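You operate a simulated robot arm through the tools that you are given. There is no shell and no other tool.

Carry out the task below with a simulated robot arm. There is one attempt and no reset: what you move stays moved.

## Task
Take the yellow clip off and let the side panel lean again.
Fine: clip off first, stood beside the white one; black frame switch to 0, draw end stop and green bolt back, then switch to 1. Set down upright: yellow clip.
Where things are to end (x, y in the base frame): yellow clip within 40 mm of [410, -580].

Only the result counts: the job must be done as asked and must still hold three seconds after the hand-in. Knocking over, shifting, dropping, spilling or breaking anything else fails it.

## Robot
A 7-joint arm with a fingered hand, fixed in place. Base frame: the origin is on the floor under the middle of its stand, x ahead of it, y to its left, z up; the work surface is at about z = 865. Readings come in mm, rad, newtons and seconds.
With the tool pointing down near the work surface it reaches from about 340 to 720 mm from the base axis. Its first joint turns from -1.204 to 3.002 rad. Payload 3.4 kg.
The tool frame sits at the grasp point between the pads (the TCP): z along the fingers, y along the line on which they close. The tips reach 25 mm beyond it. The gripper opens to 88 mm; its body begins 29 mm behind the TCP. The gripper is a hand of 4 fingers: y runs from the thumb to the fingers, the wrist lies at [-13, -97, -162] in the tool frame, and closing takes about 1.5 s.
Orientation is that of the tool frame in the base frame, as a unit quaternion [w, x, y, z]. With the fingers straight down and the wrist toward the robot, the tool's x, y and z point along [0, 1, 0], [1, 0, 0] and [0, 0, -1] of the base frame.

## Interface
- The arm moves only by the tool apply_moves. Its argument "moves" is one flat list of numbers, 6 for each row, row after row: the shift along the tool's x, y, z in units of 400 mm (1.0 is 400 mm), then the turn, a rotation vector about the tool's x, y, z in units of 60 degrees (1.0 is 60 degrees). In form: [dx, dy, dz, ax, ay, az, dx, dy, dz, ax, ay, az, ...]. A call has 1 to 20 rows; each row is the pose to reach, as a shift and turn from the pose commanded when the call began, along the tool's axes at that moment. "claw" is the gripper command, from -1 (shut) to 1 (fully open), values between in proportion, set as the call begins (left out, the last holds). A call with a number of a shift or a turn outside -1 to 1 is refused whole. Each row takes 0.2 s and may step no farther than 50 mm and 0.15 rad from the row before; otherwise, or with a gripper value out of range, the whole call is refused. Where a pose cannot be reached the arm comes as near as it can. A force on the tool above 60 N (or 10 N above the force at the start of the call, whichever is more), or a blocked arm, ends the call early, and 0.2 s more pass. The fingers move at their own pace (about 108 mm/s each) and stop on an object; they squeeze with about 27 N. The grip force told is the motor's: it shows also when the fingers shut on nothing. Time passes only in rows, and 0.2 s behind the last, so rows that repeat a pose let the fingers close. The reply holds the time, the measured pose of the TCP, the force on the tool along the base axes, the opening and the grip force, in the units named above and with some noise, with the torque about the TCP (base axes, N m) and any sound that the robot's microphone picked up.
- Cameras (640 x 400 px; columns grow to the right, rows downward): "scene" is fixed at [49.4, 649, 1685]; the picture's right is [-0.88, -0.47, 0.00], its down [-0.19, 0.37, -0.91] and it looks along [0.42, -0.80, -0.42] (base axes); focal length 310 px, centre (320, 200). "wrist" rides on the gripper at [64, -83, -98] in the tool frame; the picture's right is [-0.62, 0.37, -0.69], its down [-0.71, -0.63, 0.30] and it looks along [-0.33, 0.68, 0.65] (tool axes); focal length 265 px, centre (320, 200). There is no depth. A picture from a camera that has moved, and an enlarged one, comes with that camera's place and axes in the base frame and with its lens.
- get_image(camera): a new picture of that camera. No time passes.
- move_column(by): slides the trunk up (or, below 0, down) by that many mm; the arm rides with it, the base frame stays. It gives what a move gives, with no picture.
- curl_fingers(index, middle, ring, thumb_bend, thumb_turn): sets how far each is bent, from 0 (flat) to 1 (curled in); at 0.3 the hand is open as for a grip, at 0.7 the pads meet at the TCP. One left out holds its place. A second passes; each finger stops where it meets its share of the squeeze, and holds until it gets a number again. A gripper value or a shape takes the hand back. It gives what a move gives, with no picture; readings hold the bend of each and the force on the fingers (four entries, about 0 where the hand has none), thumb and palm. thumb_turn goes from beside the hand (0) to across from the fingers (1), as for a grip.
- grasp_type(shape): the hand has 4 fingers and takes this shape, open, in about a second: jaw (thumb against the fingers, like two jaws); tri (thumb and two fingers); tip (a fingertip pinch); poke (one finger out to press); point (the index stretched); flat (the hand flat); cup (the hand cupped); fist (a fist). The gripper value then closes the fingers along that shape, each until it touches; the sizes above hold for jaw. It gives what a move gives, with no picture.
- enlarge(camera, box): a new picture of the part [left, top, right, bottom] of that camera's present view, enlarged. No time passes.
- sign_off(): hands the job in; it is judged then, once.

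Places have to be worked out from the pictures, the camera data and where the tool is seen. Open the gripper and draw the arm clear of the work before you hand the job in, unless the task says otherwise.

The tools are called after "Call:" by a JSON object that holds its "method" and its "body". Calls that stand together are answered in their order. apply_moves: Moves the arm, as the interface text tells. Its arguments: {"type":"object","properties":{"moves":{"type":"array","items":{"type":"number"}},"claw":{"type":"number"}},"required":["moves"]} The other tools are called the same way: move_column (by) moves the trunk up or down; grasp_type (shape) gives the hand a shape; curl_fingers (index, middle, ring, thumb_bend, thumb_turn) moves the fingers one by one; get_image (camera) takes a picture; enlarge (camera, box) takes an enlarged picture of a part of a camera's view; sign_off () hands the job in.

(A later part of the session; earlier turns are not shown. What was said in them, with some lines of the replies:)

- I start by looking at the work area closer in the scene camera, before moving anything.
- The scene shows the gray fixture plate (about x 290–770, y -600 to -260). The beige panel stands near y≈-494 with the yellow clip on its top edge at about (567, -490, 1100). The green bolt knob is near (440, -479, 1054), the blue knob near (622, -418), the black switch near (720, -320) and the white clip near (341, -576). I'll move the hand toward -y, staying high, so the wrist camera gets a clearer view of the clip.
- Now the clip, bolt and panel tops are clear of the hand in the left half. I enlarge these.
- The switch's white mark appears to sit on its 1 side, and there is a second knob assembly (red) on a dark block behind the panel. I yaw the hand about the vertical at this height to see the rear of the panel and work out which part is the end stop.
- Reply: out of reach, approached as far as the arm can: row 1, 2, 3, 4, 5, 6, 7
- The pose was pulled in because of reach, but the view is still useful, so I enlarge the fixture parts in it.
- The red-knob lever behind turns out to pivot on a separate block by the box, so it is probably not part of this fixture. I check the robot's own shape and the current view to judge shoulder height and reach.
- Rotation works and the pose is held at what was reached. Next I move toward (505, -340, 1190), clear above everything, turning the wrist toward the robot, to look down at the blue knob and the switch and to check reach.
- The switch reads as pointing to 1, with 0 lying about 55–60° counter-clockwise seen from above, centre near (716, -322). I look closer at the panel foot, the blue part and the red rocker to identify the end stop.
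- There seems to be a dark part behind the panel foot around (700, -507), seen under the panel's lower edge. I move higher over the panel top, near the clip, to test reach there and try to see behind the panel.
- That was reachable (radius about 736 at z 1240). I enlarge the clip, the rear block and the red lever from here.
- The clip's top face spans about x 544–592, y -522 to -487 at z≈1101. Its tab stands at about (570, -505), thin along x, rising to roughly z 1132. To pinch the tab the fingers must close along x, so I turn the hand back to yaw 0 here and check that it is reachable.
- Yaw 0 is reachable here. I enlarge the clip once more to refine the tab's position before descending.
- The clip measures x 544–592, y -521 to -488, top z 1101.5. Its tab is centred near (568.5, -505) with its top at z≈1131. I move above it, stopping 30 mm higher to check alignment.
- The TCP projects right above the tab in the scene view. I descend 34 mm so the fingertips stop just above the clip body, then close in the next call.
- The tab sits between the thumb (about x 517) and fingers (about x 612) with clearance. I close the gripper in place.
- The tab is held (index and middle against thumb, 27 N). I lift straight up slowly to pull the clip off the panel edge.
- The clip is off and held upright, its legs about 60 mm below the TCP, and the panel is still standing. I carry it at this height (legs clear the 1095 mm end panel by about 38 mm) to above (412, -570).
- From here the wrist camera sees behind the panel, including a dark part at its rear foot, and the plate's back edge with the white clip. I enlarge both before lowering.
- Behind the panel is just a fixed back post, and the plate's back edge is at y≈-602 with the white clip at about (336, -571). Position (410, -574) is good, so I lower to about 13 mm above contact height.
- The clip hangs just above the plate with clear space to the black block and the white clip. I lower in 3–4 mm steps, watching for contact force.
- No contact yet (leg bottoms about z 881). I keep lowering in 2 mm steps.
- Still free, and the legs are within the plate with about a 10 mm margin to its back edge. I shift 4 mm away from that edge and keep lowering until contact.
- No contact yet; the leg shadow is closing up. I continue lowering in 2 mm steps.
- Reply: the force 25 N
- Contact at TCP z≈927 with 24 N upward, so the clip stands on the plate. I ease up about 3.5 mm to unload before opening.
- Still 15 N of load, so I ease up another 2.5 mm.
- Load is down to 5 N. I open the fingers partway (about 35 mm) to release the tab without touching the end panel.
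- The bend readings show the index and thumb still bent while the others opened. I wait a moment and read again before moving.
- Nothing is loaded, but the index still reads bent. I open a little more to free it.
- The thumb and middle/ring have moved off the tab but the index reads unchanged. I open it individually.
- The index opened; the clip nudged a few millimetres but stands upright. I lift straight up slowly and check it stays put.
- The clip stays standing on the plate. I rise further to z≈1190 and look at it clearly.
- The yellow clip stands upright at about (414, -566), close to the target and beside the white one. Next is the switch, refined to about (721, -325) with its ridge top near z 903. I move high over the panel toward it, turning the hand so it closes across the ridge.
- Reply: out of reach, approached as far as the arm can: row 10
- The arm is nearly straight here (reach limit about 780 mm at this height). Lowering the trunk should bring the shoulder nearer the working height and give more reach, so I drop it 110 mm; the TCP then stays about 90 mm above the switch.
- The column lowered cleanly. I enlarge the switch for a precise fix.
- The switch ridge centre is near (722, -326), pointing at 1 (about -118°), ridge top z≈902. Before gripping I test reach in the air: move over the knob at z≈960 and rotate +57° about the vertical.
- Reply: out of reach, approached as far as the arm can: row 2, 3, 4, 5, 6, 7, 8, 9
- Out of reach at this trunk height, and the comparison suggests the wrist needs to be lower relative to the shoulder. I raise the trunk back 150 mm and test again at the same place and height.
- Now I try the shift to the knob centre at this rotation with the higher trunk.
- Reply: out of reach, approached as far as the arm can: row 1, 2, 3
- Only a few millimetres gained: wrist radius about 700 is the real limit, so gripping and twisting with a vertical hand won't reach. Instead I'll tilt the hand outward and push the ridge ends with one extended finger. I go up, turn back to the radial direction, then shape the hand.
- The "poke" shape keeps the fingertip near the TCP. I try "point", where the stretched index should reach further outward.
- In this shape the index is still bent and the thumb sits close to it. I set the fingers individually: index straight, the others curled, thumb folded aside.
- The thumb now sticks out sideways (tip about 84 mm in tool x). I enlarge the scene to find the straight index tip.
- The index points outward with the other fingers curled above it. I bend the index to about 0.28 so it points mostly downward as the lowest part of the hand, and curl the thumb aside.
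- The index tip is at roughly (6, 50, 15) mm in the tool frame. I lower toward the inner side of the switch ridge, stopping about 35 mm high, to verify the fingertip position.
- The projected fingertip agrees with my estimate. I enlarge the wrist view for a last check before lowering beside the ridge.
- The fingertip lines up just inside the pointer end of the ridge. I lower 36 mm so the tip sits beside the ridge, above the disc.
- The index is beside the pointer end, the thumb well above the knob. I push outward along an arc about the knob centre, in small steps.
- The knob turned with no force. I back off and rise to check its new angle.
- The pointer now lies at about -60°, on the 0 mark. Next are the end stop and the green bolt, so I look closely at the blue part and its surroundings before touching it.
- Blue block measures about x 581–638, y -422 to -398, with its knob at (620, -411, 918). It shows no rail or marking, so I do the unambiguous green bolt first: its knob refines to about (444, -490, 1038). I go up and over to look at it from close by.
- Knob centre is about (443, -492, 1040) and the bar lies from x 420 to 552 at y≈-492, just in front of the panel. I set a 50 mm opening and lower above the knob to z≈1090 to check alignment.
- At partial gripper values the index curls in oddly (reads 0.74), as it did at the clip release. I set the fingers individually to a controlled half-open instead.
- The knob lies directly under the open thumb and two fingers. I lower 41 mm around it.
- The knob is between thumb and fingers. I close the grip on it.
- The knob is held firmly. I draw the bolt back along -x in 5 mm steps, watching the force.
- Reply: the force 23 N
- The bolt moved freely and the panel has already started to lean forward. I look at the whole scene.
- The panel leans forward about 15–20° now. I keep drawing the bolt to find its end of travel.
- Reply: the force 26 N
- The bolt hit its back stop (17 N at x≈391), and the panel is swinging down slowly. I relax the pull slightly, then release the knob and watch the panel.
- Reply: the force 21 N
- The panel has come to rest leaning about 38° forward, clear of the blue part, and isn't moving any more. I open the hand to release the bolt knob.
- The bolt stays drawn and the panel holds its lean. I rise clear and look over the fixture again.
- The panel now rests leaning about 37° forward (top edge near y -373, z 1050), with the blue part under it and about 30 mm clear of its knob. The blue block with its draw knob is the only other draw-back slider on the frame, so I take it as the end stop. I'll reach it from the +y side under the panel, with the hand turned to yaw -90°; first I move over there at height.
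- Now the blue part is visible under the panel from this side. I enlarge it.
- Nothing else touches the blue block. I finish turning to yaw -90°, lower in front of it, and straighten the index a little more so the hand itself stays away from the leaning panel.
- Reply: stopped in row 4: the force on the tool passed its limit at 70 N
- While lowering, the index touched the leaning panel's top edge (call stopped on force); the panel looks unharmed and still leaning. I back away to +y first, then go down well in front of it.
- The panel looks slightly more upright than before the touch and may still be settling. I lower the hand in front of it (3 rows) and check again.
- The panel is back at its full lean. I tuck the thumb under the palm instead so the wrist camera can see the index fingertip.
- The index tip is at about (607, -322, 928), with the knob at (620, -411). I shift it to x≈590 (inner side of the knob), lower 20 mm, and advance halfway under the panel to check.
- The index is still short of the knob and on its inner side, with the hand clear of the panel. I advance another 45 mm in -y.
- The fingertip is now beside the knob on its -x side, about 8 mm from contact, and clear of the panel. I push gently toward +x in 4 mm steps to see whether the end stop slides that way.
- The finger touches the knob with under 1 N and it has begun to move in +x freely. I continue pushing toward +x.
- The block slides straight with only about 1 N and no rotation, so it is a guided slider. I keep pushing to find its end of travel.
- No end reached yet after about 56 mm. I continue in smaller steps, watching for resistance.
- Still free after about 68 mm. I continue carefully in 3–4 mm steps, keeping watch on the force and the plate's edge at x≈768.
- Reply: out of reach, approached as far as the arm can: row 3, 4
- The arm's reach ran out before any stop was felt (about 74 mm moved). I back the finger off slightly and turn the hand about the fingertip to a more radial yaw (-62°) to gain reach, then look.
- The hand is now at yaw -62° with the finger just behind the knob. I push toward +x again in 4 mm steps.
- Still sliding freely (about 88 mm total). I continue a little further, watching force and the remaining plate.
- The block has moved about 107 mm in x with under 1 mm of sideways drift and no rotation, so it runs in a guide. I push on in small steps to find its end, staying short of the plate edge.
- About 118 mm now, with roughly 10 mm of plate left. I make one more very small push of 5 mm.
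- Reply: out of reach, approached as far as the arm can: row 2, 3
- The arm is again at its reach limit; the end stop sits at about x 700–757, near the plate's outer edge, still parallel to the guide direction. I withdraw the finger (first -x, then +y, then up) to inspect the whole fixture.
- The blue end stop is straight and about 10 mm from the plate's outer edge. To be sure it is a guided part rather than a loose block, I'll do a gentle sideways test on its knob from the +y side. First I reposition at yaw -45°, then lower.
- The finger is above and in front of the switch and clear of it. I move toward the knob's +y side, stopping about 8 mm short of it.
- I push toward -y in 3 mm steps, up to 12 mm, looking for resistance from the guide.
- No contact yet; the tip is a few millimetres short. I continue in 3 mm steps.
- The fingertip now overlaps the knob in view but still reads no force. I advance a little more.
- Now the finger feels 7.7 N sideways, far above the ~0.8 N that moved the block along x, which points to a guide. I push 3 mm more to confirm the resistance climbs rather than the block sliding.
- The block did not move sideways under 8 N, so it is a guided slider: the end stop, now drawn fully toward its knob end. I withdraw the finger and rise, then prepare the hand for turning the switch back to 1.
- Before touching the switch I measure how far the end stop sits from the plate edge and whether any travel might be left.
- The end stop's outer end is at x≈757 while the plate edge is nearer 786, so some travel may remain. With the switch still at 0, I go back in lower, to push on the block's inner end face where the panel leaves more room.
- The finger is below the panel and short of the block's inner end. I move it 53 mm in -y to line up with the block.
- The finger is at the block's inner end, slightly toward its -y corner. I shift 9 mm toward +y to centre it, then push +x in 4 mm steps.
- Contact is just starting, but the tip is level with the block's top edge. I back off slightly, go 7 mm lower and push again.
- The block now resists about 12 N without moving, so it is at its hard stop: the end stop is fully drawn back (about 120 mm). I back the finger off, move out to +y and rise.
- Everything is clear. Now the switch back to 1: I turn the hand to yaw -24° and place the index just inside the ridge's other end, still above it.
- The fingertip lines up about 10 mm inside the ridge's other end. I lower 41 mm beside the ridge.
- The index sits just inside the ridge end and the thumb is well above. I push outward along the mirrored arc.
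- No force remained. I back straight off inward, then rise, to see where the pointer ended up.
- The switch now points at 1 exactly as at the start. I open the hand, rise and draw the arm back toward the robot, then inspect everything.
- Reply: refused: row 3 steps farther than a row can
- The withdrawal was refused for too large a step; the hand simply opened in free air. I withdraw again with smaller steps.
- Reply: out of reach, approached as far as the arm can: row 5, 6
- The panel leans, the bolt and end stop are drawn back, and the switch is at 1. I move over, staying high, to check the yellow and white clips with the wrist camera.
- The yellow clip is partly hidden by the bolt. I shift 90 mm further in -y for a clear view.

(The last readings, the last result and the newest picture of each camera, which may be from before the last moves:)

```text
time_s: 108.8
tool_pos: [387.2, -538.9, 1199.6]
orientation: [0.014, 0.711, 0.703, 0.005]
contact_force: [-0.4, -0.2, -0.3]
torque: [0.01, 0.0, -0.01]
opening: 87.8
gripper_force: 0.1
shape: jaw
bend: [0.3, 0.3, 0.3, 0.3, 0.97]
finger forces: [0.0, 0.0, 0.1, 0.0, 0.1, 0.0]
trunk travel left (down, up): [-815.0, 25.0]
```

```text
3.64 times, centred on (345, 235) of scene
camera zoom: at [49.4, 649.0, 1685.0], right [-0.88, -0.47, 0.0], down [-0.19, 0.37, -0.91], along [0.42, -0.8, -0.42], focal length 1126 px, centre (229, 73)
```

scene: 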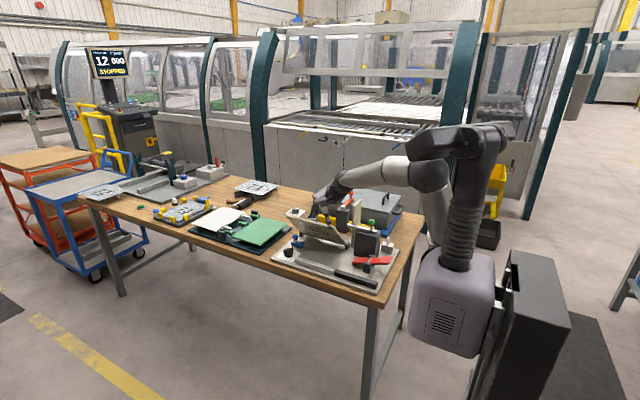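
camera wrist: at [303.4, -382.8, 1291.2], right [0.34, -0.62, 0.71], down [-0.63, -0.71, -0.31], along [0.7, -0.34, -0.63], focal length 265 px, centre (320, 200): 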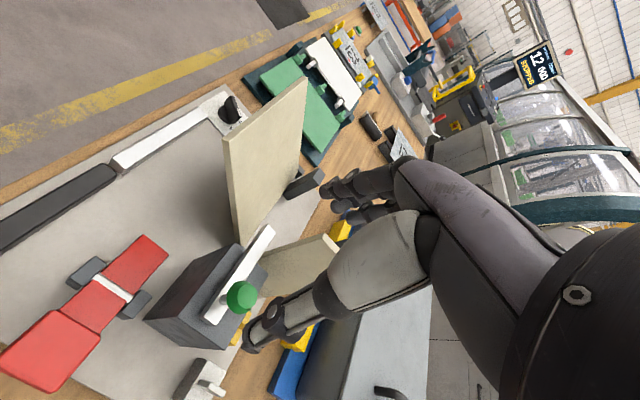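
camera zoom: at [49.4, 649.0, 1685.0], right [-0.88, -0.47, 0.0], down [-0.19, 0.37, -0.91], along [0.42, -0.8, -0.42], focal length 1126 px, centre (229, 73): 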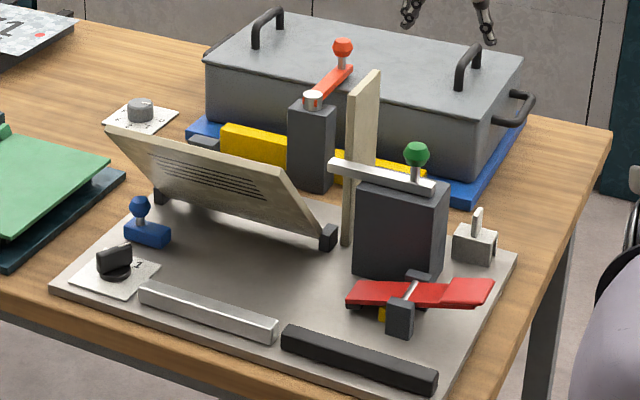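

The yellow clip stands upright at about (415, -562) beside the undisturbed white clip. The panel leans, bolt and end stop are drawn back, and the switch is at 1. I draw the arm up and clear to near its starting pose.

Call:
{"method": "apply_moves", "body": {"moves": [0.0, 0.0, -0.1, 0, 0, 0, 0.06, 0.02, -0.19, 0, 0, 0, 0.15, 0.04, -0.25, 0, 0, 0, 0.25, 0.06, -0.275, 0, 0, 0, 0.35, 0.09, -0.275, 0, 0, 0, 0.45, 0.11, -0.275, 0, 0, 0, 0.54, 0.13, -0.275, 0, 0, 0]}}

Call:
{"method": "get_image", "body": {"camera": "scene"}}

Call:
{"method": "enlarge", "body": {"camera": "scene", "box": [265, 180, 425, 290]}}

Call:
{"method": "enlarge", "body": {"camera": "wrist", "box": [80, 80, 340, 280]}}

```text
time_s: 110.3
tool_pos: [438.6, -317.6, 1309.6]
orientation: [0.014, 0.711, 0.703, 0.004]
contact_force: [-0.3, 1.0, 0.3]
torque: [0.01, -0.01, 0.03]
opening: 87.9
gripper_force: 0.1
shape: jaw
bend: [0.3, 0.3, 0.3, 0.3, 0.97]
finger forces: [0.0, 0.1, 0.1, 0.1, 0.1, 0.0]
trunk travel left (down, up): [-815.0, 25.0]
```

```text
taken
```

scene: 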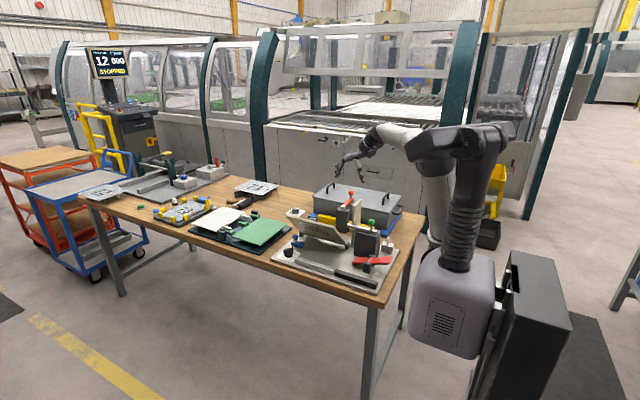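

```text
3.64 times, centred on (345, 235) of scene
camera zoom: at [49.4, 649.0, 1685.0], right [-0.88, -0.47, 0.0], down [-0.19, 0.37, -0.91], along [0.42, -0.8, -0.42], focal length 1126 px, centre (229, 73)
```

zoom: 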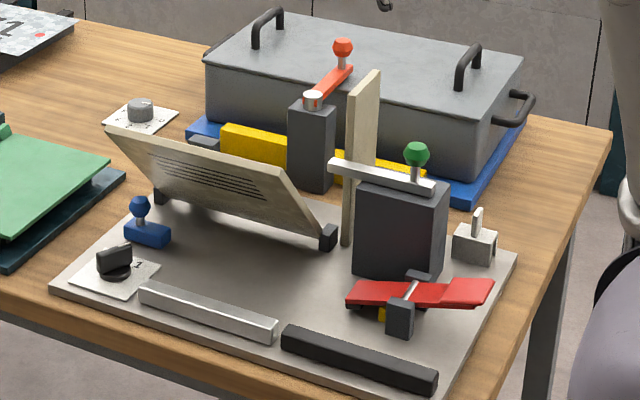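

```text
2.00 times, centred on (210, 180) of wrist
camera zoom: at [353.4, -251.2, 1404.9], right [0.34, -0.61, 0.71], down [-0.63, -0.71, -0.31], along [0.7, -0.34, -0.63], focal length 531 px, centre (540, 240)
```

zoom: 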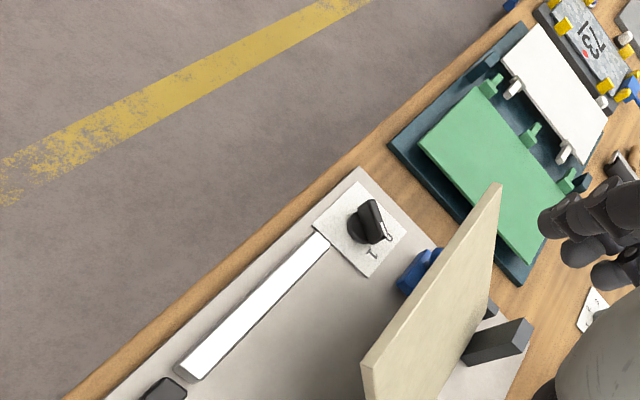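

The final views show the clip standing at its target, the switch at 1, and the end stop and green bolt fully drawn back. The side panel leans steadily, the other items sit where they were, and the open hand is clear of the work. I hand the job in.

Call:
{"method": "sign_off", "body": {}}

```text
The job is handed in.
```

I've done every step and handed the job in: the side panel is leaning again, and the yellow clip stands upright beside the white one. I haven't had a verdict back.

- **Yellow clip:** it stands at about (415, -562), roughly 19 mm from the target. The white clip was not touched.
- **Switch:** I turned the black frame switch to 0 before drawing anything back. It is now back at 1.
- **Green bolt:** it is drawn back about 52 mm to its stop. The panel began to lean as soon as the bolt cleared it and settled at about 37°.
- **End stop:** nothing is labelled as the end stop, so I took it to be the blue block with the knob. It only slides along one line. I pushed it about 120 mm toward its knob end, where it came up against a hard stop.

- **Order:** I drew the bolt before the end stop, the reverse of how you listed them. The panel was already leaning when I moved the blue block.
- **Panel touched once:** while coming down toward the blue block, the index finger hit the panel's top edge and the move stopped at 70 N. The panel was pushed slightly upright, then settled back to the same lean, and I saw no damage.
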